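You operate a simulated robot arm through the tools that you are given. There is no shell and no other tool.

Carry out the task below with a simulated robot arm. There is one attempt and no reset: what you move stays moved.

JOB
Dose the shots on the mix card into the cup and stir it smooth with the blue stick.
Fine: Slide the cup back out to stir it, put the stick back and leave the shot dial and the other cups as they are.

Only the result counts: the job must be done as asked and must still hold three seconds after the hand-in. Knocking over, shifting, dropping, spilling or breaking anything else fails it.

ROBOT AND FRAMES
A 6-joint arm with a two-finger parallel gripper, fixed in place. Base frame: the origin is on the floor under the middle of its stand, x ahead of it, y to its left, z up; the work surface is at about z = 850. Readings come in mm, degrees, newtons and seconds.
With the tool pointing down near the work surface it reaches from about 300 to 660 mm from the base axis. Its first joint turns from -115.0 to 115.0 degrees. Payload 3.43 kg.
The tool frame sits at the grasp point between the pads (the TCP): z along the fingers, y along the line on which they close. The tips reach 34 mm beyond it. Largest opening 128 mm; finger width 24, thickness 12; the body of the gripper, 48 by 130 mm, starts 96 mm behind the TCP.
Orientation is that of the tool frame in the base frame, as a unit quaternion [w, x, y, z]. With the fingers straight down and closing along the base's y, the tool's x points along the base's -x, its y along +y and its z along -z.

CONTROLS
- The arm moves only by the tool step_arm. Its argument "steps" is one flat list of numbers, 6 for each row, row after row: the shift along the tool's x, y, z in mm, then the turn, a rotation vector about the tool's x, y, z in degrees. In form: [dx, dy, dz, wx, wy, wz, dx, dy, dz, wx, wy, wz, ...]. A call has 1 to 20 rows; each row shifts and turns the commanded pose from where the row before left it, along the tool's axes as they then stand. "gripper" is the gripper command, from -1 (fully open) to 1 (shut), values between in proportion, set as the call begins (left out, the last holds). Rows are played at 5 a second. More than 50 mm and 8.6 degrees between two rows, or a gripper value outside its range, and nothing of the call is played. Where a pose cannot be reached the arm comes as near as it can. A force on the tool above 50 N (or 10 N above the force at the start of the call, whichever is more), or a blocked arm, ends the call early, and 0.2 s more pass. Each finger travels about 153 mm/s and halts on what it meets, pressing with about 21 N; the grip force reading is that of the motor and also rises with nothing between the fingers. The clock runs only during rows and for 0.2 s after the last one: add rows that do not move to give the fingers time. The reply holds the time, the measured pose of the TCP, the force on the tool along the base axes, the opening and the grip force, in the units named above and with some noise, with the torque about the TCP (base axes, N m) and any sound that the robot's microphone picked up.
- Cameras (640 x 400 px; columns grow to the right, rows downward): "scene" is fixed at [387.8, 638.3, 1464.6]; the picture's right is [-0.97, 0.23, 0.00], its down [0.06, 0.25, -0.97] and it looks along [-0.23, -0.94, -0.25] (base axes); focal length 348 px, centre (320, 200). "wrist" rides on the gripper at [76, -11, -160] in the tool frame; the picture's right is [0.15, 0.99, 0.00], its down [-0.88, 0.13, -0.46] and it looks along [-0.45, 0.07, 0.89] (tool axes); focal length 234 px, centre (320, 200). There is no depth. A picture from a camera that has moved, and an enlarged one, comes with that camera's place and axes in the base frame and with its lens. The place of the scene camera against the robot may be out by one fixed shift of up to 18 mm in any direction.
- snapshot(camera): a new picture of that camera. It takes no simulated time.
- lift_body(by): slides the trunk up (or, below 0, down) by that many mm; the arm rides with it, the base frame stays. It gives what a move gives, with no picture.
- zoom(camera, box): a new picture of the part [left, top, right, bottom] of that camera's present view, enlarged. It takes no simulated time.
- finish_job(): hands the job in; it is judged then, once.

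Nothing tells you positions but the pictures and the camera data. Unless the task says otherwise, let go and move clear before handing in.

The tools are called as name(argument=value, ...) on one line, values as JSON. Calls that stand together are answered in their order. step_arm: Moves the arm, as the interface text tells. Its arguments: {"type":"object","properties":{"steps":{"type":"array","items":{"type":"number"}},"gripper":{"type":"number"}},"required":["steps"]} The other tools are called the same way: lift_body (by) moves the trunk up or down; snapshot (camera) takes a picture; zoom (camera, box) takes an enlarged picture of a part of a camera's view; finish_job () hands the job in.

At the start:

```text
time_s: 0.0
position: [66.5, -367.6, 1251.3]
tcp_rot: [0.0, 0.0, 1.0, 0.0]
wrist_force: [-0.4, -0.7, 0.2]
moment: [0.01, 0.03, 0.03]
gripper_width: 128.1
grasp_force: 0.1
trunk travel left (down, up): [-925.0, 65.0]
```

scene: 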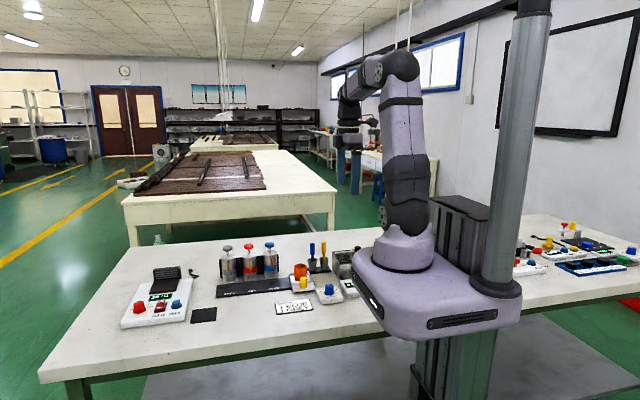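
wrist: 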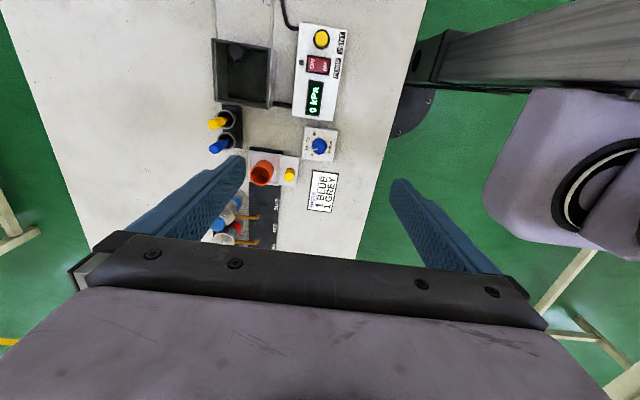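

I see a bench with a row of dispensers, a red/orange cup on a stand, a card "1 BLUE 1 GREY", two sticks (yellow, blue), a dial and a pump box. I will zoom in to learn the details first.

zoom(camera="scene", box=[200, 220, 380, 330])

zoom(camera="wrist", box=[190, 100, 390, 250])

zoom(camera="scene", box=[280, 230, 370, 320])

zoom(camera="scene", box=[110, 240, 230, 340])

zoom(camera="wrist", box=[200, 0, 400, 150])

```text
3.56 times, centred on (290, 275) of scene
camera zoom: at [387.8, 638.3, 1464.6], right [-0.97, 0.23, 0.0], down [0.06, 0.25, -0.97], along [-0.23, -0.94, -0.25], focal length 1239 px, centre (427, -67)
```

zoom: 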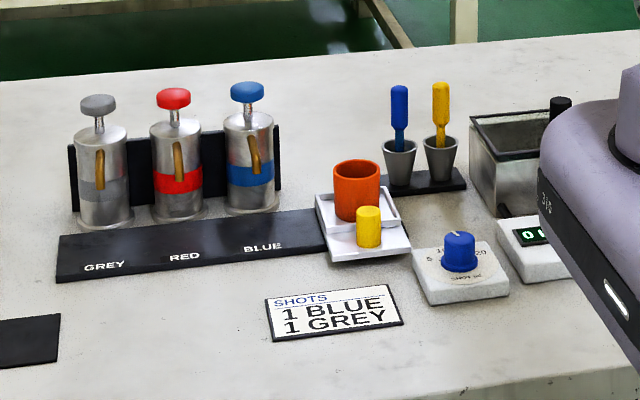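

```text
2.67 times, centred on (290, 175) of wrist
camera zoom: at [-8.7, -379.7, 1410.3], right [-0.15, 0.99, 0.0], down [0.88, 0.13, 0.46], along [0.45, 0.07, -0.89], focal length 624 px, centre (400, 267)
```

zoom: 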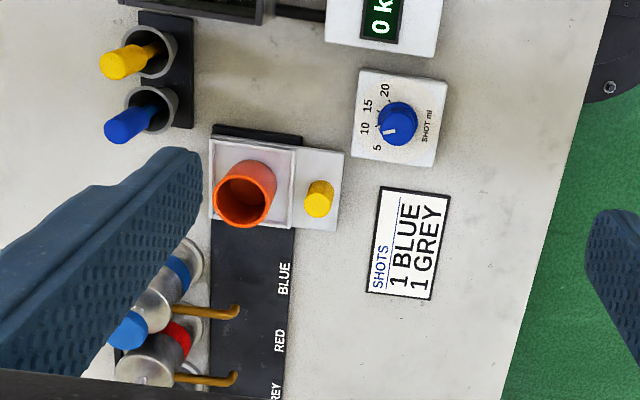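

```text
4.44 times, centred on (325, 275) of scene
camera zoom: at [387.8, 638.3, 1464.6], right [-0.97, 0.23, 0.0], down [0.06, 0.25, -0.97], along [-0.23, -0.94, -0.25], focal length 1549 px, centre (298, -133)
```

zoom: 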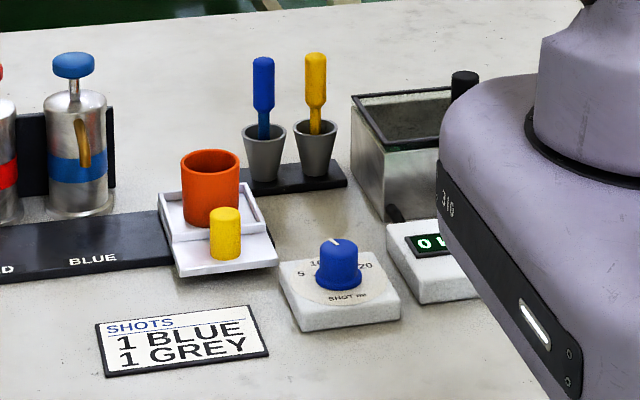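

```text
4.00 times, centred on (170, 290) of scene
camera zoom: at [387.8, 638.3, 1464.6], right [-0.97, 0.23, 0.0], down [0.06, 0.25, -0.97], along [-0.23, -0.94, -0.25], focal length 1394 px, centre (920, -160)
```

zoom: 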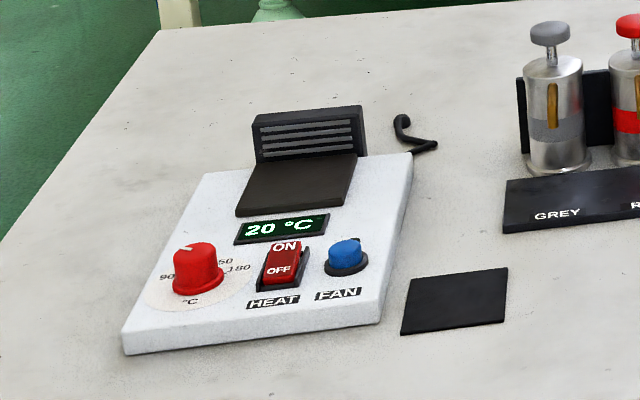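

```text
2.67 times, centred on (300, 75) of wrist
camera zoom: at [-8.7, -379.7, 1410.3], right [-0.15, 0.99, 0.0], down [0.88, 0.13, 0.46], along [0.45, 0.07, -0.89], focal length 624 px, centre (373, 533)
```

zoom: 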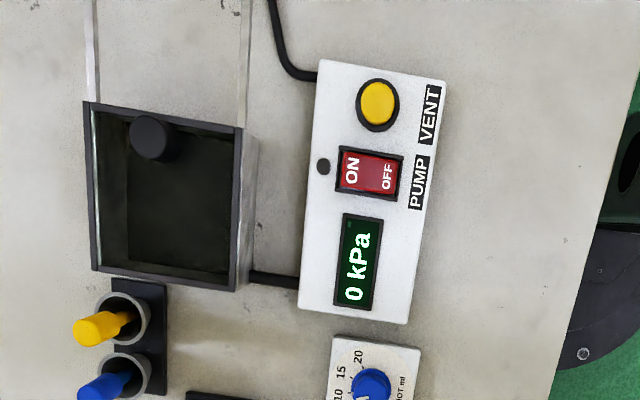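

The bench lies toward -y of the robot. The cup (on a sliding sled with a yellow knob) is at about x≈190, y≈-480, and the rail runs along +x past BLUE, RED and GREY. I'll move the wrist camera to get better views.

step_arm(steps=[-40, 0, 0, 0, 0, 0, -40, 0, 0, 0, 0, 0, -40, 0, 0, 0, 0, 0, -40, 0, 0, 0, 0, 0, 0, 0, 0, 0, 0, 0])

```text
time_s: 1.2
position: [226.1, -370.8, 1252.3]
tcp_rot: [0.0, 0.0, 1.0, 0.0]
wrist_force: [-0.6, -0.9, 0.1]
moment: [0.01, 0.0, -0.01]
gripper_width: 128.2
grasp_force: 0.1
trunk travel left (down, up): [-925.0, 65.0]
```

snapshot(camera="wrist")

snapshot(camera="scene")

```text
taken
camera wrist: at [151.3, -381.7, 1410.5], right [-0.15, 0.99, 0.0], down [0.88, 0.13, 0.46], along [0.45, 0.07, -0.89], focal length 234 px, centre (320, 200)
```

wrist: 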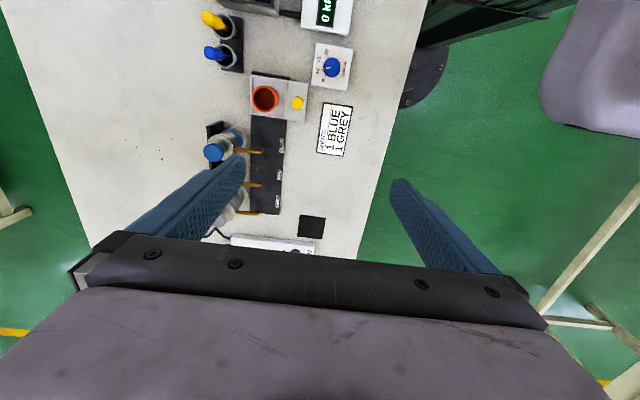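

```text
taken
```

scene: 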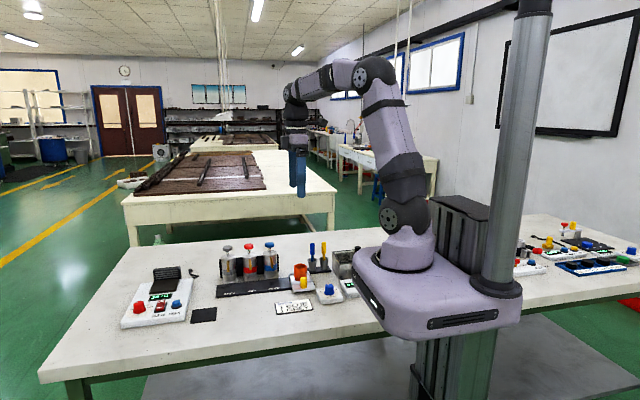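

The fingers hide some items, so I'll shift toward -y to put the rail in the middle of the view.

step_arm(steps=[0, -40, 0, 0, 0, 0, 0, -40, 0, 0, 0, 0, 0, -30, 0, 0, 0, 0, 0, 0, 0, 0, 0, 0])

snapshot(camera="wrist")

```text
time_s: 2.2
position: [226.9, -479.5, 1249.7]
tcp_rot: [0.0, -0.001, 1.0, 0.001]
wrist_force: [0.6, 0.7, -0.1]
moment: [-0.08, -0.03, 0.02]
gripper_width: 128.0
grasp_force: 0.0
trunk travel left (down, up): [-925.0, 65.0]
```

```text
taken
camera wrist: at [152.0, -490.7, 1410.3], right [-0.15, 0.99, 0.0], down [0.88, 0.13, 0.46], along [0.45, 0.07, -0.89], focal length 234 px, centre (320, 200)
```

wrist: 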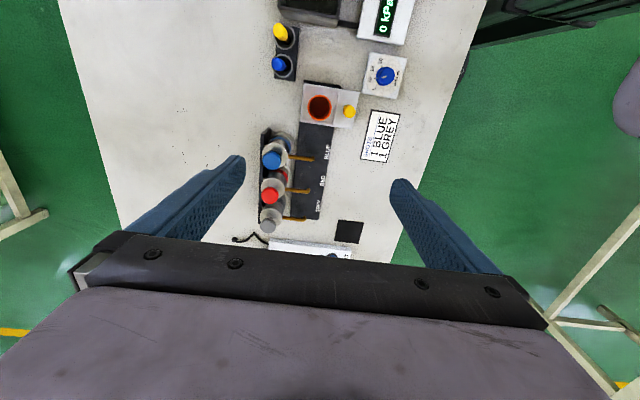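

zoom(camera="wrist", box=[230, 10, 410, 130])

zoom(camera="wrist", box=[230, 120, 410, 240])

```text
3.33 times, centred on (320, 70) of wrist
camera zoom: at [152.0, -490.7, 1410.3], right [-0.15, 0.99, 0.0], down [0.88, 0.13, 0.46], along [0.45, 0.07, -0.89], focal length 781 px, centre (320, 633)
```

zoom: 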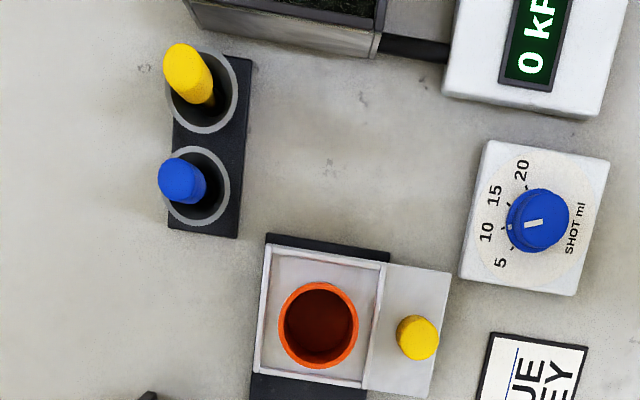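

```text
3.33 times, centred on (320, 180) of wrist
camera zoom: at [152.0, -490.7, 1410.3], right [-0.15, 0.99, 0.0], down [0.88, 0.13, 0.46], along [0.45, 0.07, -0.89], focal length 781 px, centre (320, 267)
```

zoom: 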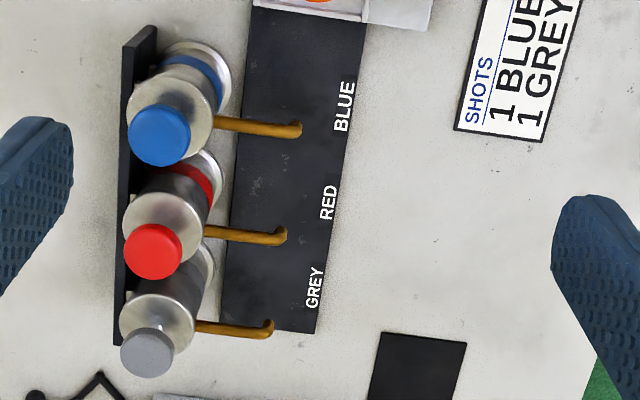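

The cup is at about (201,-485), the sled knob at (200,-422), and the spouts at x≈300/376/447, y≈-484. I'll turn the tool 90° so that it closes along x and the camera looks from the +y side.

step_arm(steps=[0, 0, 0, 0, 0, 7.5, 0, 0, 0, 0, 0, 7.5, 0, 0, 0, 0, 0, 7.5, 0, 0, 0, 0, 0, 7.5, 0, 0, 0, 0, 0, 7.5, 0, 0, 0, 0, 0, 7.5, 0, 0, 0, 0, 0, 7.5, 0, 0, 0, 0, 0, 7.5, 0, 0, 0, 0, 0, 7.5, 0, 0, 0, 0, 0, 7.5, 0, 0, 0, 0, 0, 7.5, 0, 0, 0, 0, 0, 7.5, 0, 0, 0, 0, 0, 0])

snapshot(camera="wrist")

snapshot(camera="scene")

```text
time_s: 5.0
position: [226.1, -478.8, 1250.9]
tcp_rot: [0.0, 0.708, 0.706, 0.0]
wrist_force: [0.1, -0.6, -0.5]
moment: [-0.01, -0.01, 0.01]
gripper_width: 128.0
grasp_force: 0.0
trunk travel left (down, up): [-925.0, 65.0]
```

```text
taken
camera wrist: at [215.9, -402.8, 1410.4], right [0.99, 0.14, 0.0], down [0.13, -0.88, 0.46], along [0.07, -0.45, -0.89], focal length 234 px, centre (320, 200)
```

wrist: 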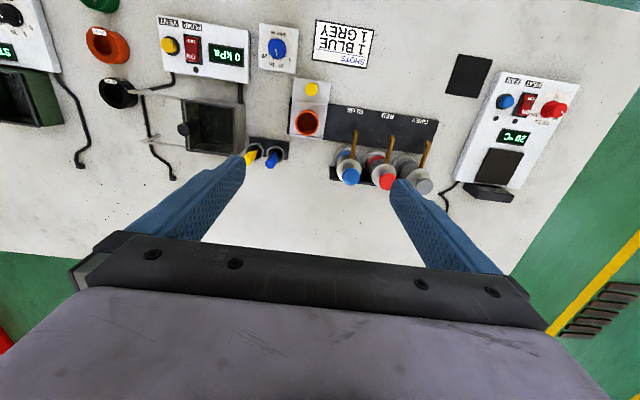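

```text
taken
```

scene: 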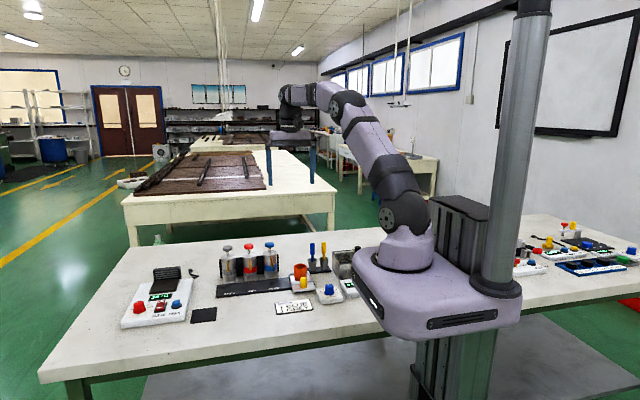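

The view from the +y side works well. I'll zoom to measure positions.

zoom(camera="wrist", box=[230, 70, 440, 200])

zoom(camera="wrist", box=[240, 70, 340, 170])

zoom(camera="wrist", box=[320, 100, 440, 200])

zoom(camera="wrist", box=[60, 10, 260, 160])

```text
3.05 times, centred on (335, 135) of wrist
camera zoom: at [215.9, -402.8, 1410.4], right [0.99, 0.14, 0.0], down [0.13, -0.88, 0.46], along [0.07, -0.45, -0.89], focal length 714 px, centre (274, 398)
```

zoom: 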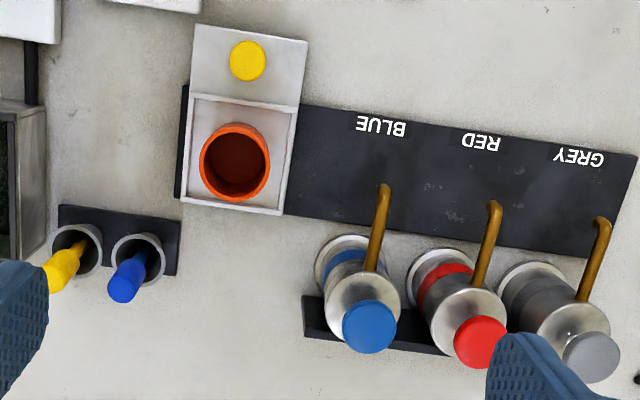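

```text
4.00 times, centred on (290, 120) of wrist
camera zoom: at [215.9, -402.8, 1410.4], right [0.99, 0.14, 0.0], down [0.13, -0.88, 0.46], along [0.07, -0.45, -0.89], focal length 937 px, centre (440, 520)
```

zoom: 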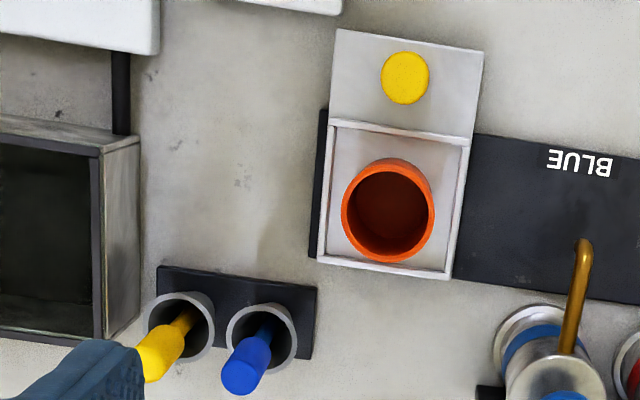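

```text
4.00 times, centred on (380, 150) of wrist
camera zoom: at [215.9, -402.8, 1410.4], right [0.99, 0.14, 0.0], down [0.13, -0.88, 0.46], along [0.07, -0.45, -0.89], focal length 937 px, centre (80, 400)
```

zoom: 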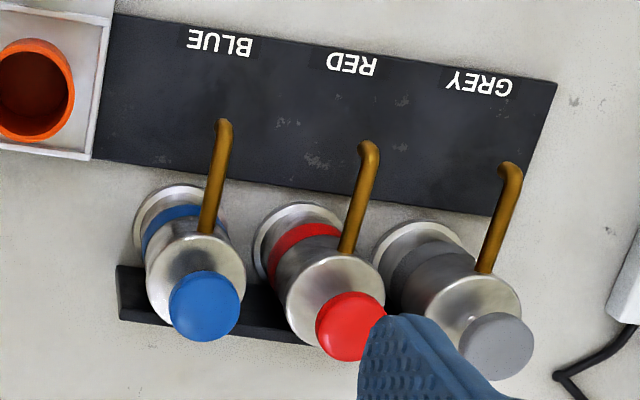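

```text
2.67 times, centred on (160, 85) of wrist
camera zoom: at [215.9, -402.8, 1410.4], right [0.99, 0.14, 0.0], down [0.13, -0.88, 0.46], along [0.07, -0.45, -0.89], focal length 624 px, centre (747, 507)
```

zoom: 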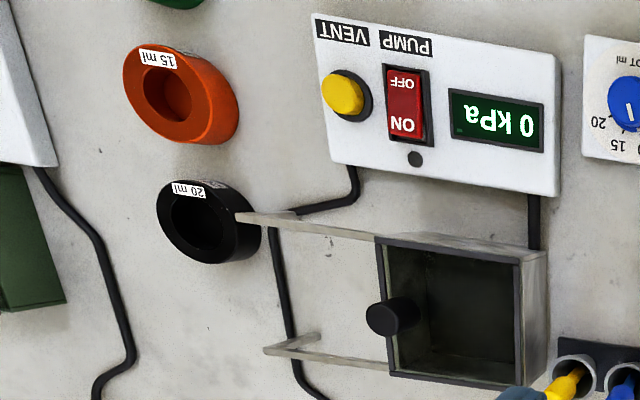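

Triangulated: cup rim (201,-484.5,903), knob top (200.6,-422,894), blue stick top (139,-564,960), plungers ≈ (305/380/458,-565,~963). I'll go above the knob with a 60 mm opening.

step_arm(steps=[9.4, -4.25, 41, 0, 0, 0, 9.4, -4.25, 41, 0, 0, 0, 9.4, -4.25, 41, 0, 0, 0, 9.4, -4.25, 41, 0, 0, 0, 9.4, -4.25, 41, 0, 0, 0, 9.4, -4.25, 41, 0, 0, 0, 0, 0, 0, 0, 0, 0, 0, 0, 0, 0, 0, 0], gripper=0.06)

snapshot(camera="wrist")

snapshot(camera="scene")

```text
time_s: 6.8
position: [201.2, -421.9, 1003.4]
tcp_rot: [-0.001, 0.707, 0.707, 0.0]
wrist_force: [-0.1, 1.0, -0.5]
moment: [-0.01, 0.01, -0.01]
gripper_width: 60.4
grasp_force: 0.1
trunk travel left (down, up): [-925.0, 65.0]
```

```text
taken
camera wrist: at [190.8, -346.7, 1162.1], right [0.99, 0.15, 0.0], down [0.13, -0.88, 0.46], along [0.07, -0.45, -0.89], focal length 234 px, centre (320, 200)
```

wrist: 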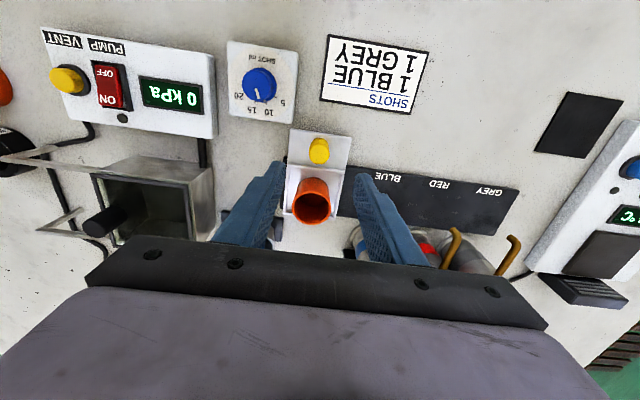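

```text
taken
```

scene: 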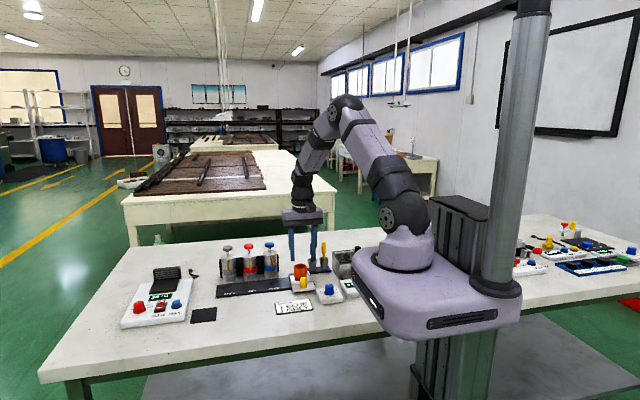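

Above the knob now. I'll zoom to check alignment before descending.

zoom(camera="wrist", box=[270, 120, 370, 230])

zoom(camera="wrist", box=[340, 160, 540, 290])

zoom(camera="wrist", box=[220, 30, 310, 120])

```text
3.64 times, centred on (320, 175) of wrist
camera zoom: at [190.8, -346.7, 1162.1], right [0.99, 0.15, 0.0], down [0.13, -0.88, 0.46], along [0.07, -0.45, -0.89], focal length 852 px, centre (320, 291)
```

zoom: 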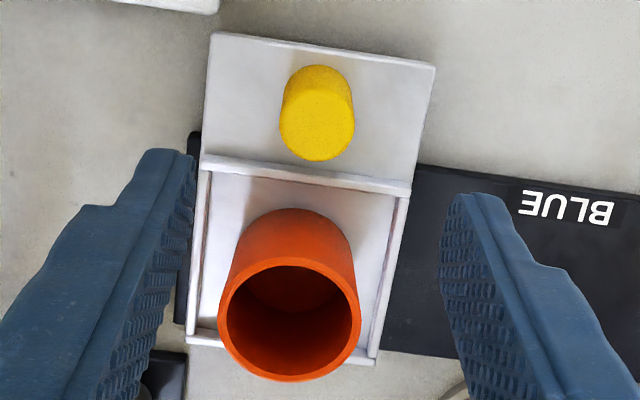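

```text
3.08 times, centred on (440, 225) of wrist
camera zoom: at [190.8, -346.7, 1162.1], right [0.99, 0.15, 0.0], down [0.13, -0.88, 0.46], along [0.07, -0.45, -0.89], focal length 720 px, centre (-49, 123)
```

zoom: 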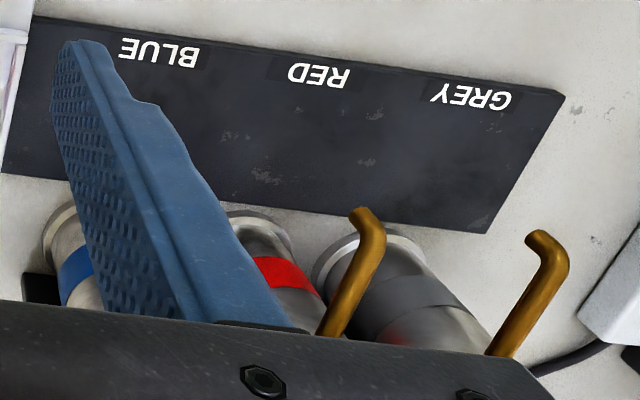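

```text
4.44 times, centred on (265, 75) of wrist
camera zoom: at [190.8, -346.7, 1162.1], right [0.99, 0.15, 0.0], down [0.13, -0.88, 0.46], along [0.07, -0.45, -0.89], focal length 1041 px, centre (564, 756)
```

zoom: 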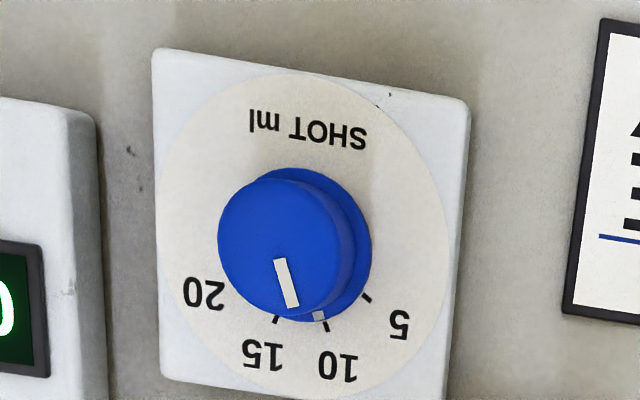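

Knob at (201,-423), aligned with TCP. Descending to z≈900 and closing on the knob.

step_arm(steps=[-0.5, 0, 35, 0, 0, 0, -0.5, 0, 35, 0, 0, 0, 0, 0, 20, 0, 0, 0, 0, 0, 11, 0, 0, 0, 0, 0, 0, 0, 0, 0, 0, 0, 0, 0, 0, 0], gripper=0.06)

snapshot(camera="wrist")

zoom(camera="scene", box=[260, 220, 360, 300])

```text
time_s: 8.2
position: [201.0, -421.6, 904.5]
tcp_rot: [0.0, 0.707, 0.707, 0.0]
wrist_force: [0.1, -0.7, -0.7]
moment: [0.03, -0.02, -0.01]
gripper_width: 60.0
grasp_force: 0.0
trunk travel left (down, up): [-925.0, 65.0]
```

```text
taken
camera wrist: at [190.6, -346.3, 1064.0], right [0.99, 0.15, 0.0], down [0.13, -0.88, 0.46], along [0.07, -0.45, -0.89], focal length 234 px, centre (320, 200)
```

wrist: 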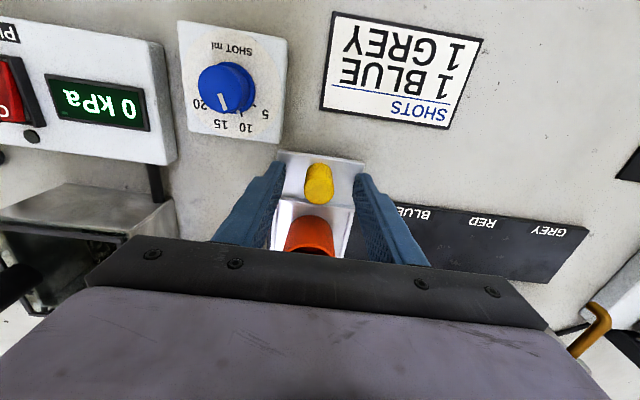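

```text
5.00 times, centred on (310, 260) of scene
camera zoom: at [387.8, 638.3, 1464.6], right [-0.97, 0.23, 0.0], down [0.06, 0.25, -0.97], along [-0.23, -0.94, -0.25], focal length 1742 px, centre (370, -100)
```

zoom: 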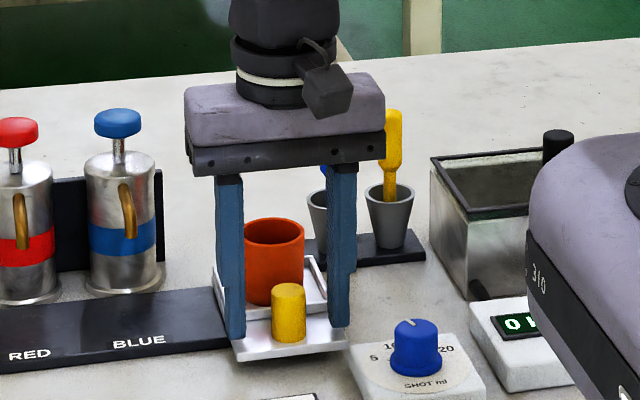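

The fingers straddle the knob just above the plate. Closing on it.

step_arm(steps=[0, 0, 0, 0, 0, 0, 0, 0, 0, 0, 0, 0, 0, 0, 0, 0, 0, 0, 0, 0, 0, 0, 0, 0], gripper=0.7)

```text
time_s: 9.2
position: [200.4, -422.8, 906.0]
tcp_rot: [0.001, 0.707, 0.707, -0.001]
wrist_force: [-2.4, 0.2, -0.6]
moment: [-0.09, -0.52, 0.01]
gripper_width: 23.5
grasp_force: 44.3
trunk travel left (down, up): [-925.0, 65.0]
```

Gripped the knob (23.5 mm). Sliding slowly toward +x a bit and watching the forces.

step_arm(steps=[0, 4, 0, 0, 0, 0, 0, 8, 0, 0, 0, 0, 0, 8, 0, 0, 0, 0, 0, 8, 0, 0, 0, 0, 0, 8, 0, 0, 0, 0, 0, 4, 0, 0, 0, 0, 0, 0, 0, 0, 0, 0])

zoom(camera="scene", box=[240, 220, 360, 310])

```text
time_s: 10.8
position: [241.8, -421.2, 904.7]
tcp_rot: [0.0, 0.707, 0.707, 0.0]
wrist_force: [-0.8, 6.8, 14.2]
moment: [1.18, 0.77, 0.0]
gripper_width: 23.8
grasp_force: 44.7
trunk travel left (down, up): [-925.0, 65.0]
```

```text
4.44 times, centred on (300, 265) of scene
camera zoom: at [387.8, 638.3, 1464.6], right [-0.97, 0.23, 0.0], down [0.06, 0.25, -0.97], along [-0.23, -0.94, -0.25], focal length 1549 px, centre (409, -89)
```

zoom: 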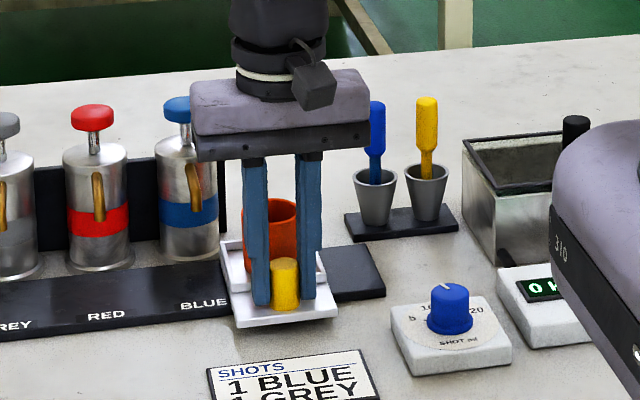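

The sled slides, with modest side forces (y +7 N, z +14 N). I'll continue with a small correction and watch the trend.

step_arm(steps=[0.5, 4, -0.5, 0, 0, 0, 0, 8, 0, 0, 0, 0, 0, 8, 0, 0, 0, 0, 0, 8, 0, 0, 0, 0, 0, 4, 0, 0, 0, 0, 0, 0, 0, 0, 0, 0, 0, 0, 0, 0, 0, 0])

```text
time_s: 12.4
position: [272.2, -423.2, 904.9]
tcp_rot: [0.0, 0.707, 0.707, 0.0]
wrist_force: [-0.1, 9.9, 0.1]
moment: [-0.61, -0.66, 0.07]
gripper_width: 23.4
grasp_force: 45.2
trunk travel left (down, up): [-925.0, 65.0]
```

step_arm(steps=[0.4, 5, 0, 0, 0, 0, 0.4, 8, 0, 0, 0, 0, 0, 8, 0, 0, 0, 0, 0, 4, 0, 0, 0, 0, 0, 0, 0, 0, 0, 0, 0, 0, 0, 0, 0, 0])

snapshot(camera="wrist")

zoom(camera="scene", box=[220, 230, 320, 310])

```text
time_s: 13.8
position: [299.0, -420.4, 905.1]
tcp_rot: [0.001, 0.707, 0.707, 0.0]
wrist_force: [2.5, 1.5, -0.7]
moment: [0.37, 0.56, -0.04]
gripper_width: 23.6
grasp_force: 45.2
trunk travel left (down, up): [-925.0, 65.0]
```

```text
taken
camera wrist: at [288.6, -346.0, 1064.0], right [0.99, 0.15, 0.0], down [0.13, -0.88, 0.46], along [0.07, -0.45, -0.89], focal length 234 px, centre (320, 200)
```

wrist: 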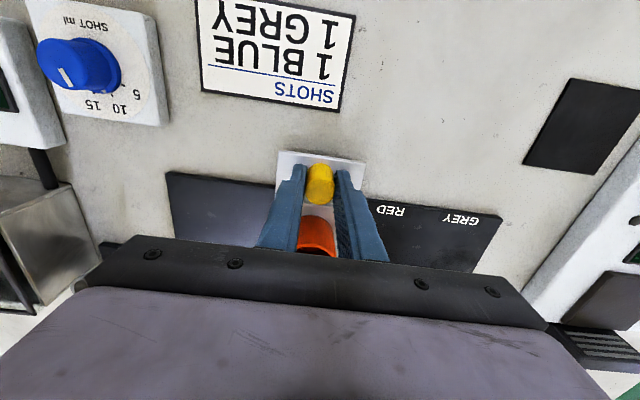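

```text
5.00 times, centred on (270, 270) of scene
camera zoom: at [387.8, 638.3, 1464.6], right [-0.97, 0.23, 0.0], down [0.06, 0.25, -0.97], along [-0.23, -0.94, -0.25], focal length 1742 px, centre (570, -150)
```

zoom: 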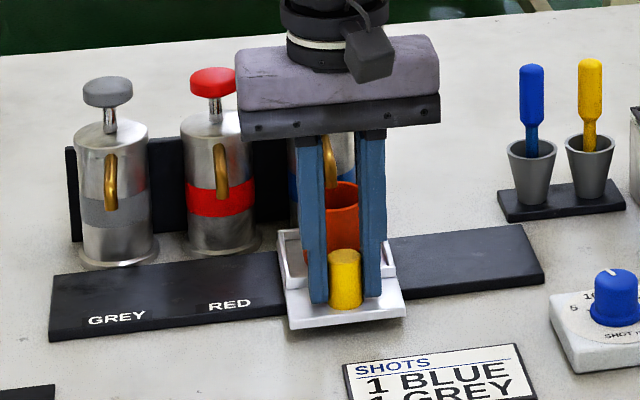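

The cup looks close to the blue spout. I'll release and back up to check the alignment.

step_arm(steps=[0, 0, 0, 0, 0, 0, 0, 0, 0, 0, 0, 0, 0, 0, -30, 0, 0, 0, 0, 0, -40, 0, 0, 0, 20, 0, -40, 0, 0, 0, 20, 0, -40, 0, 0, 0, 0, 0, 0, 0, 0, 0], gripper=0.06)

snapshot(camera="wrist")

zoom(camera="scene", box=[220, 230, 320, 310])

```text
time_s: 15.4
position: [296.4, -383.6, 1052.9]
tcp_rot: [0.0, 0.707, 0.707, 0.001]
wrist_force: [0.6, -0.1, -0.1]
moment: [0.02, 0.01, 0.01]
gripper_width: 60.3
grasp_force: 0.1
trunk travel left (down, up): [-925.0, 65.0]
```

```text
taken
camera wrist: at [287.0, -307.9, 1213.9], right [0.99, 0.15, 0.0], down [0.13, -0.88, 0.45], along [0.07, -0.45, -0.89], focal length 234 px, centre (320, 200)
```

wrist: 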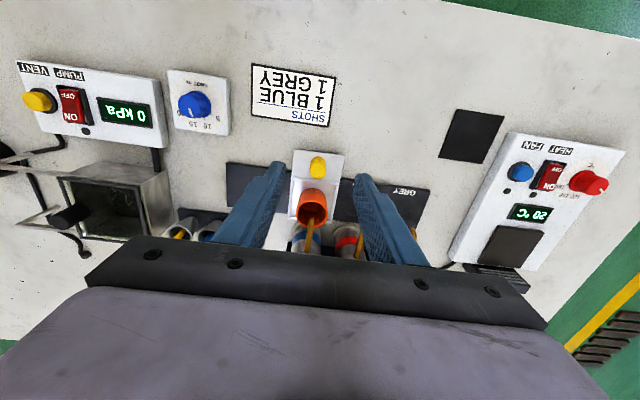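

```text
5.00 times, centred on (270, 270) of scene
camera zoom: at [387.8, 638.3, 1464.6], right [-0.97, 0.23, 0.0], down [0.06, 0.25, -0.97], along [-0.23, -0.94, -0.25], focal length 1742 px, centre (570, -150)
```

zoom: 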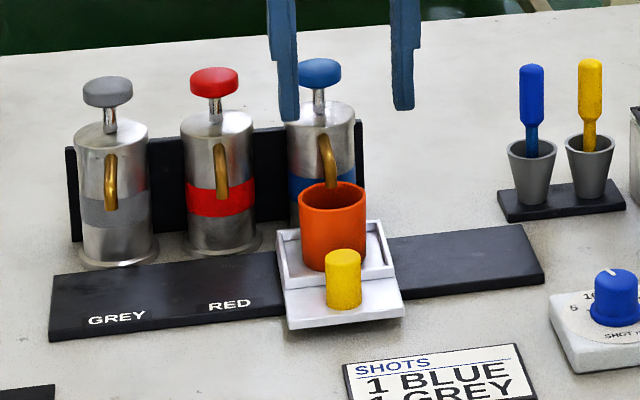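

zoom(camera="wrist", box=[280, 140, 370, 260])

zoom(camera="scene", box=[260, 235, 310, 285])

```text
3.33 times, centred on (325, 200) of wrist
camera zoom: at [287.0, -307.9, 1213.9], right [0.99, 0.15, 0.0], down [0.13, -0.88, 0.45], along [0.07, -0.45, -0.89], focal length 781 px, centre (303, 200)
```

zoom: 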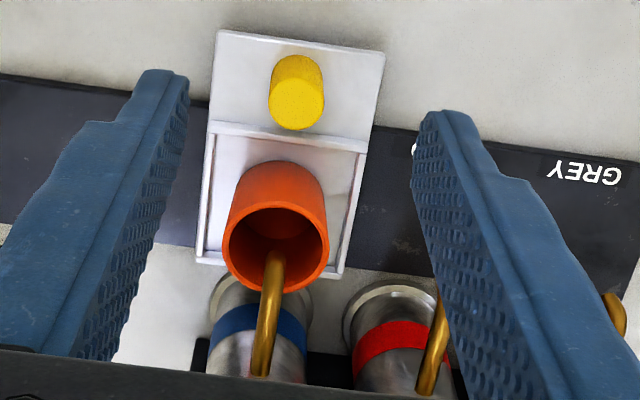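

```text
8.00 times, centred on (285, 260) of scene
camera zoom: at [387.8, 638.3, 1464.6], right [-0.97, 0.23, 0.0], down [0.06, 0.25, -0.97], along [-0.23, -0.94, -0.25], focal length 2788 px, centre (600, -280)
```

zoom: 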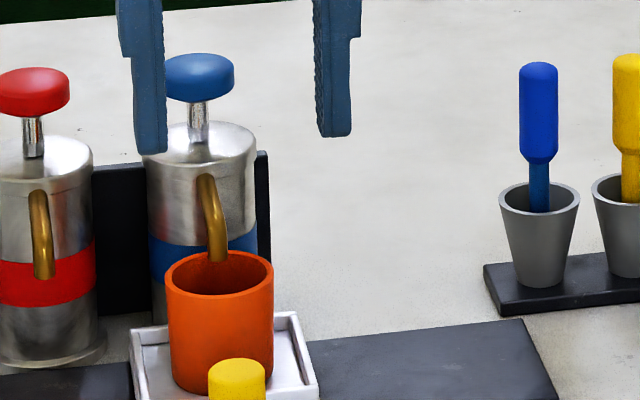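

The spout tip sits inside the cup rim, with cup centre x≈301 and spout x≈301. Next I'll go above the blue plunger to measure it.

step_arm(steps=[0, 0, -35, 0, 0, 0, 0, 0, -35, 0, 0, 0, -35, 1.3, 0, 0, 0, 0, -35, 1.3, 0, 0, 0, 0, -35, 1.3, 0, 0, 0, 0, -35, 1.3, 0, 0, 0, 0, -35, 1.3, 0, 0, 0, 0, 0, 0, 0, 0, 0, 0], gripper=0.06)

snapshot(camera="wrist")

zoom(camera="wrist", box=[240, 70, 400, 240])

```text
time_s: 17.2
position: [296.3, -539.8, 1123.4]
tcp_rot: [-0.002, 0.707, 0.707, 0.0]
wrist_force: [0.1, -0.6, 0.2]
moment: [0.01, -0.01, 0.03]
gripper_width: 60.4
grasp_force: 0.0
out of reach, approached as far as the arm can: row 7
trunk travel left (down, up): [-925.0, 65.0]
```

```text
taken
camera wrist: at [286.2, -463.3, 1282.4], right [0.99, 0.15, 0.0], down [0.13, -0.88, 0.45], along [0.07, -0.45, -0.89], focal length 234 px, centre (320, 200)
```

wrist: 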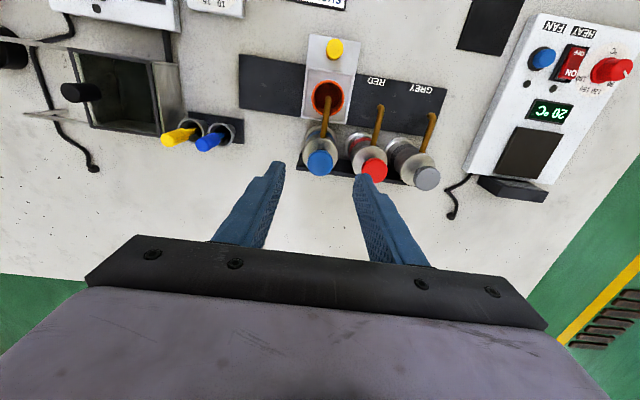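

```text
2.35 times, centred on (320, 155) of wrist
camera zoom: at [286.2, -463.3, 1282.4], right [0.99, 0.15, 0.0], down [0.13, -0.88, 0.45], along [0.07, -0.45, -0.89], focal length 551 px, centre (320, 306)
```

zoom: 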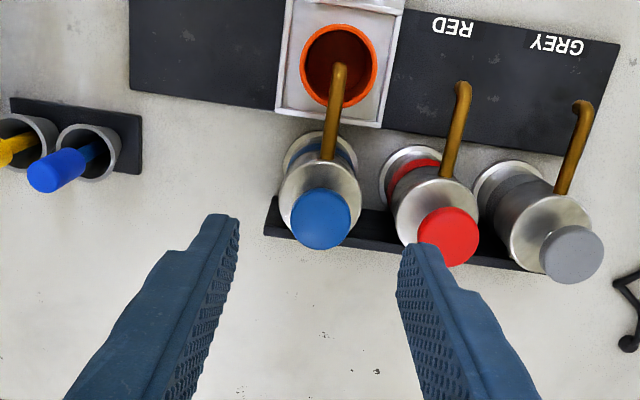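

The blue plunger is at (303,-566.5,963) and the vertical tool runs out of reach here. I'll come back, close the fingers and tilt the fingertips outward by about 21° so the wrist stays nearer.

step_arm(steps=[25, 0, 0, 0, 0, 0, 15, 0, 0, 0, 0, 0, 0, 0, 0, 0, -7, 0, 0, 0, 0, 0, -7, 0, 0, 0, 0, 0, -7, 0, 0, 0, 0, 0, 0, 0, 0, 0, 0, 0, 0, 0], gripper=1)

```text
time_s: 18.8
position: [296.4, -497.0, 1122.9]
tcp_rot: [0.129, 0.695, 0.695, -0.13]
wrist_force: [0.0, 0.6, -0.3]
moment: [-0.05, -0.01, 0.02]
gripper_width: 0.3
grasp_force: 21.2
trunk travel left (down, up): [-925.0, 65.0]
```

step_arm(steps=[-6.95, 1.65, 30.3, 0, 0, 0, -6.95, 1.65, 30.3, 0, 0, 0, -6.95, 1.65, 30.3, 0, 0, 0, -6.95, 1.65, 30.3, 0, 0, 0, 0, 0, 0, 0, 0, 0, 0, 0, 0, 0, 0, 0], gripper=1)

snapshot(camera="wrist")

zoom(camera="scene", box=[230, 210, 330, 290])

```text
time_s: 20.2
position: [303.3, -567.5, 1020.8]
tcp_rot: [0.129, 0.696, 0.695, -0.128]
wrist_force: [0.1, -0.5, 1.9]
moment: [0.01, -0.02, -0.05]
gripper_width: 0.0
grasp_force: 21.6
trunk travel left (down, up): [-925.0, 65.0]
```

```text
taken
camera wrist: at [292.4, -439.7, 1140.8], right [0.99, 0.14, -0.05], down [0.13, -0.66, 0.74], along [0.07, -0.74, -0.67], focal length 234 px, centre (320, 200)
```

wrist: 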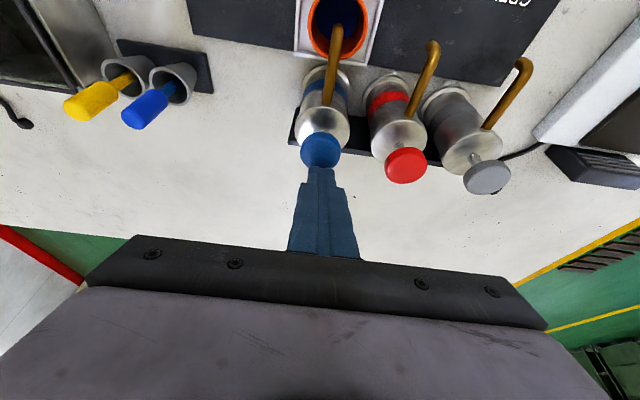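

```text
5.00 times, centred on (280, 250) of scene
camera zoom: at [387.8, 638.3, 1464.6], right [-0.97, 0.23, 0.0], down [0.06, 0.25, -0.97], along [-0.23, -0.94, -0.25], focal length 1742 px, centre (520, -50)
```

zoom: 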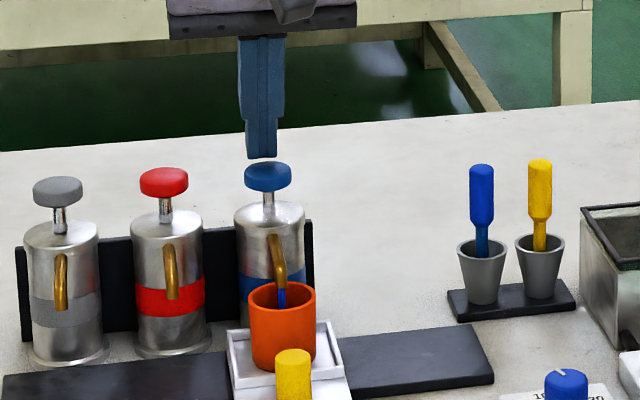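

There's already light contact (+1.9 N) and I can see blue liquid at the spout. I'll look closely before moving on.

zoom(camera="scene", box=[260, 230, 310, 290])

zoom(camera="wrist", box=[280, 0, 380, 190])

```text
6.67 times, centred on (285, 260) of scene
camera zoom: at [387.8, 638.3, 1464.6], right [-0.97, 0.23, 0.0], down [0.06, 0.25, -0.97], along [-0.23, -0.94, -0.25], focal length 2323 px, centre (553, -200)
```

zoom: 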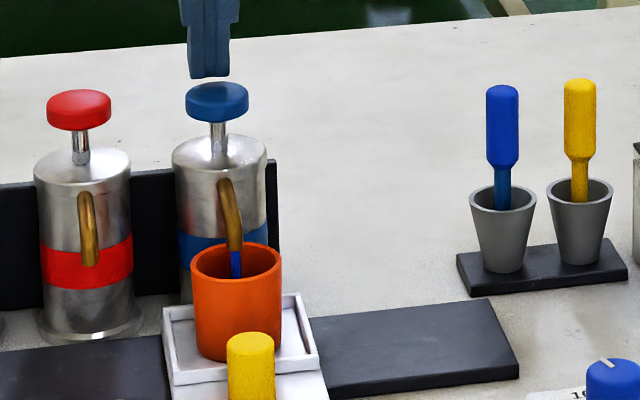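

```text
2.11 times, centred on (330, 95) of wrist
camera zoom: at [292.4, -439.7, 1140.8], right [0.99, 0.14, -0.05], down [0.13, -0.66, 0.74], along [0.07, -0.74, -0.67], focal length 493 px, centre (299, 421)
```

zoom: 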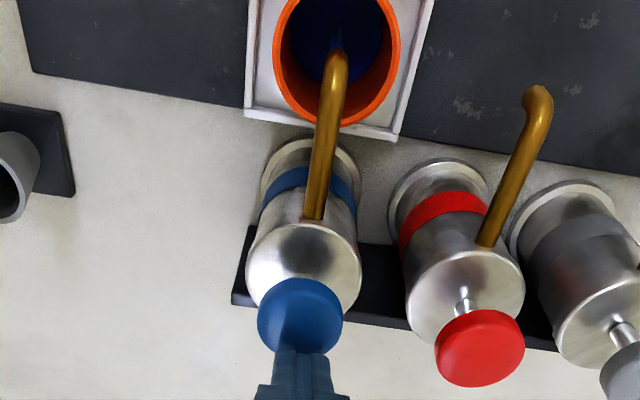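

The plunger has moved slightly, about 4 mm, and blue has started to flow. I'll keep pressing in one monotonic stroke to make it a full, single shot.

step_arm(steps=[1.08, 0, 2.8, 0, 0, 0, 1.08, 0, 2.8, 0, 0, 0])

zoom(camera="scene", box=[260, 230, 310, 290])

```text
time_s: 20.8
position: [302.7, -567.1, 1014.4]
tcp_rot: [0.13, 0.695, 0.695, -0.129]
wrist_force: [0.6, -0.7, 4.6]
moment: [-0.07, -0.01, 0.01]
gripper_width: 0.0
grasp_force: 21.0
trunk travel left (down, up): [-925.0, 65.0]
```

```text
6.67 times, centred on (285, 260) of scene
camera zoom: at [387.8, 638.3, 1464.6], right [-0.97, 0.23, 0.0], down [0.06, 0.25, -0.97], along [-0.23, -0.94, -0.25], focal length 2323 px, centre (553, -200)
```

zoom: 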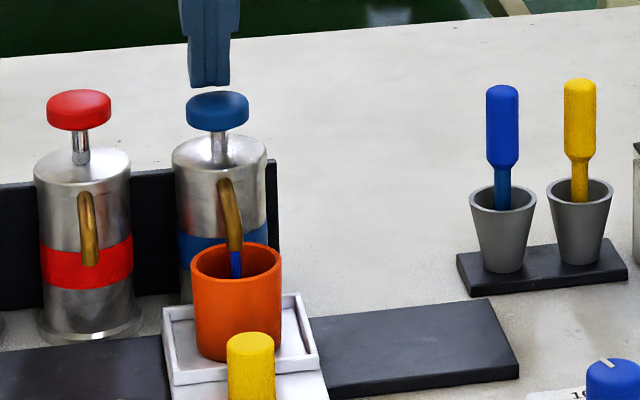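

Force rises about 0.45 N/mm, like a spring. Continuing down to the bottom of the stroke.

step_arm(steps=[1.08, 0, 2.8, 0, 0, 0, 1.08, 0, 2.8, 0, 0, 0, 0.72, 0, 1.87, 0, 0, 0])

zoom(camera="scene", box=[260, 230, 310, 290])

```text
time_s: 21.6
position: [303.6, -567.6, 1006.5]
tcp_rot: [0.13, 0.695, 0.696, -0.129]
wrist_force: [0.0, -2.1, 7.4]
moment: [-0.11, -0.02, 0.04]
gripper_width: 0.3
grasp_force: 21.0
trunk travel left (down, up): [-925.0, 65.0]
```

```text
6.67 times, centred on (285, 260) of scene
camera zoom: at [387.8, 638.3, 1464.6], right [-0.97, 0.23, 0.0], down [0.06, 0.25, -0.97], along [-0.23, -0.94, -0.25], focal length 2323 px, centre (553, -200)
```

zoom: 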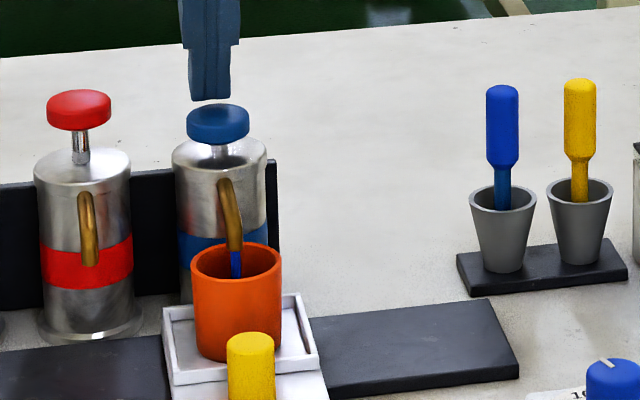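

step_arm(steps=[1.08, 0, 2.8, 0, 0, 0, 0.72, 0, 1.87, 0, 0, 0])

zoom(camera="scene", box=[260, 230, 310, 290])

```text
time_s: 22.2
position: [302.2, -568.1, 1004.4]
tcp_rot: [0.131, 0.694, 0.695, -0.13]
wrist_force: [1.1, -1.0, 15.0]
moment: [-0.06, 0.04, -0.02]
gripper_width: 0.1
grasp_force: 20.9
trunk travel left (down, up): [-925.0, 65.0]
```

```text
6.67 times, centred on (285, 260) of scene
camera zoom: at [387.8, 638.3, 1464.6], right [-0.97, 0.23, 0.0], down [0.06, 0.25, -0.97], along [-0.23, -0.94, -0.25], focal length 2323 px, centre (553, -200)
```

zoom: 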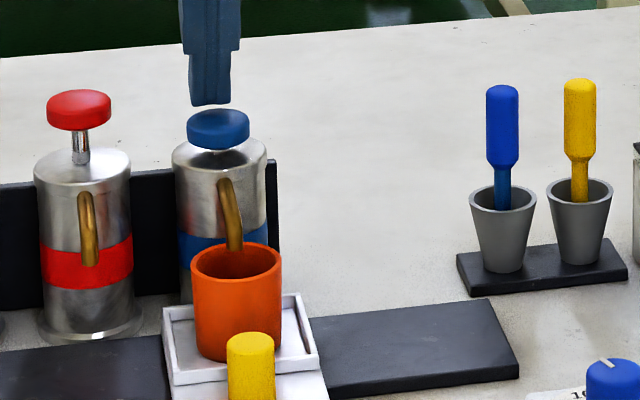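

The stroke appears bottomed (force jumped to 15 N) and the stream stopped. One more small push to be sure, a brief hold, then release upward.

step_arm(steps=[0.72, 0, 1.87, 0, 0, 0, 0, 0, 0, 0, 0, 0, 0, 0, 0, 0, 0, 0])

zoom(camera="scene", box=[260, 230, 310, 290])

```text
time_s: 23.0
position: [301.3, -568.1, 1003.2]
tcp_rot: [0.132, 0.695, 0.695, -0.13]
wrist_force: [0.8, -1.8, 23.1]
moment: [-0.12, -0.02, 0.02]
gripper_width: 0.0
grasp_force: 20.3
trunk travel left (down, up): [-925.0, 65.0]
```

```text
6.67 times, centred on (285, 260) of scene
camera zoom: at [387.8, 638.3, 1464.6], right [-0.97, 0.23, 0.0], down [0.06, 0.25, -0.97], along [-0.23, -0.94, -0.25], focal length 2323 px, centre (553, -200)
```

zoom: 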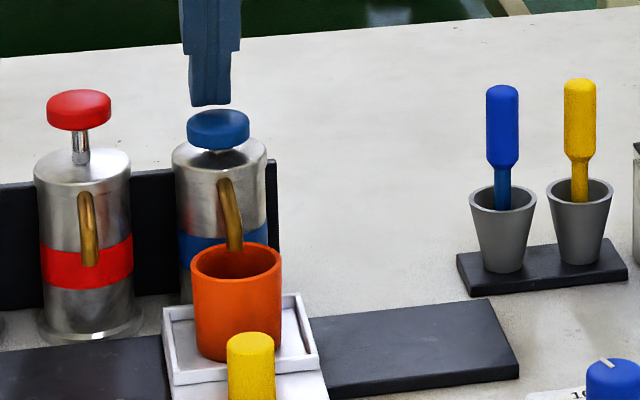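

Bottomed at 23 N. Releasing straight up.

step_arm(steps=[-10.8, 0, -28, 0, 0, 0, -10.8, 0, -28, 0, 0, 0, -7.2, 0, -18.7, 0, 0, 0, 0, 0, 0, 0, 0, 0, 0, 0, 0, 0, 0, 0])

zoom(camera="scene", box=[260, 230, 310, 290])

snapshot(camera="wrist")

zoom(camera="wrist", box=[280, 20, 380, 170])

```text
time_s: 24.2
position: [302.4, -567.6, 1078.7]
tcp_rot: [0.129, 0.695, 0.696, -0.128]
wrist_force: [1.0, -0.3, -0.5]
moment: [0.02, 0.0, 0.0]
gripper_width: 0.0
grasp_force: 21.0
trunk travel left (down, up): [-925.0, 65.0]
```

```text
6.67 times, centred on (285, 260) of scene
camera zoom: at [387.8, 638.3, 1464.6], right [-0.97, 0.23, 0.0], down [0.06, 0.25, -0.97], along [-0.23, -0.94, -0.25], focal length 2323 px, centre (553, -200)
```

zoom: 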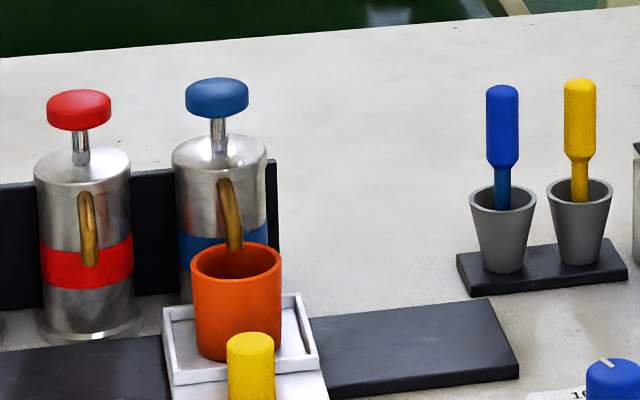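

```text
taken
camera wrist: at [292.4, -439.0, 1200.0], right [0.99, 0.14, -0.05], down [0.13, -0.66, 0.74], along [0.07, -0.74, -0.67], focal length 234 px, centre (320, 200)
```

wrist: 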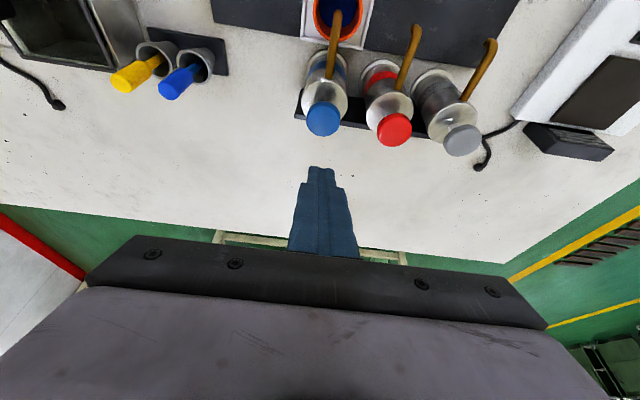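

```text
2.67 times, centred on (330, 95) of wrist
camera zoom: at [292.4, -439.0, 1200.0], right [0.99, 0.14, -0.05], down [0.13, -0.66, 0.74], along [0.07, -0.74, -0.67], focal length 624 px, centre (293, 480)
```

zoom: 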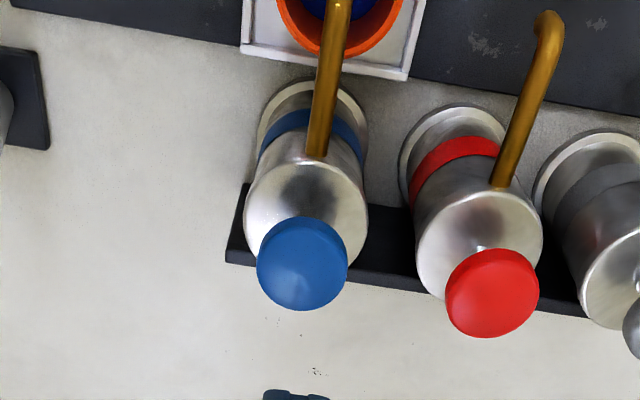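

One clean blue shot is in the cup and the plunger has returned. I'll go back over the knob, straighten the tool and reopen to 60 mm.

step_arm(steps=[33.8, 0, -13, 0, 0, 0, 33.8, 0, -13, 0, 0, 0, 33.8, 0, -13, 0, 0, 0, 33.8, 0, -13, 0, 0, 0, 0, 0, 0, 0, 7, 0, 0, 0, 0, 0, 7, 0, 0, 0, 0, 0, 7, 0, 0, 0, 0, 0, 0, 0, 0, 0, 0, 0, 0, 0], gripper=0.06)

snapshot(camera="wrist")

zoom(camera="wrist", box=[270, 130, 370, 240])

```text
time_s: 26.2
position: [303.7, -423.7, 1079.2]
tcp_rot: [0.0, 0.707, 0.707, 0.001]
wrist_force: [-0.2, 0.1, -0.3]
moment: [0.02, 0.01, -0.02]
gripper_width: 60.1
grasp_force: 0.2
trunk travel left (down, up): [-925.0, 65.0]
```

```text
taken
camera wrist: at [292.7, -347.0, 1238.2], right [0.99, 0.15, 0.0], down [0.13, -0.88, 0.45], along [0.07, -0.45, -0.89], focal length 234 px, centre (320, 200)
```

wrist: 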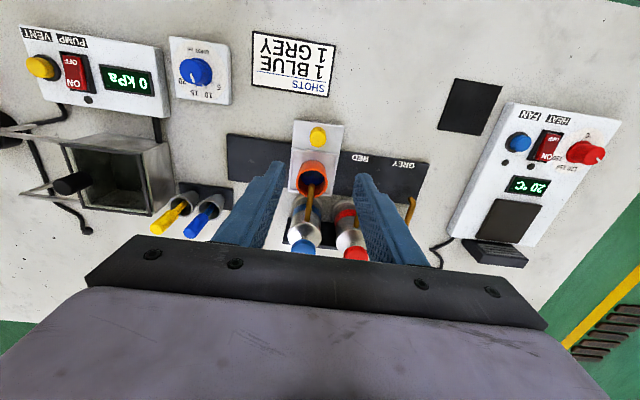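

```text
3.64 times, centred on (320, 185) of wrist
camera zoom: at [292.7, -347.0, 1238.2], right [0.99, 0.15, 0.0], down [0.13, -0.88, 0.45], along [0.07, -0.45, -0.89], focal length 852 px, centre (320, 254)
```

zoom: 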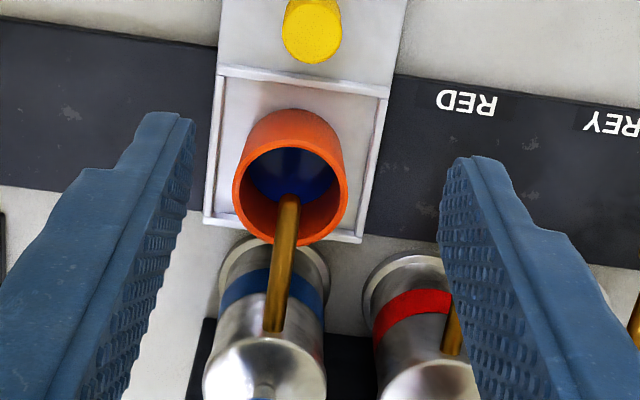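

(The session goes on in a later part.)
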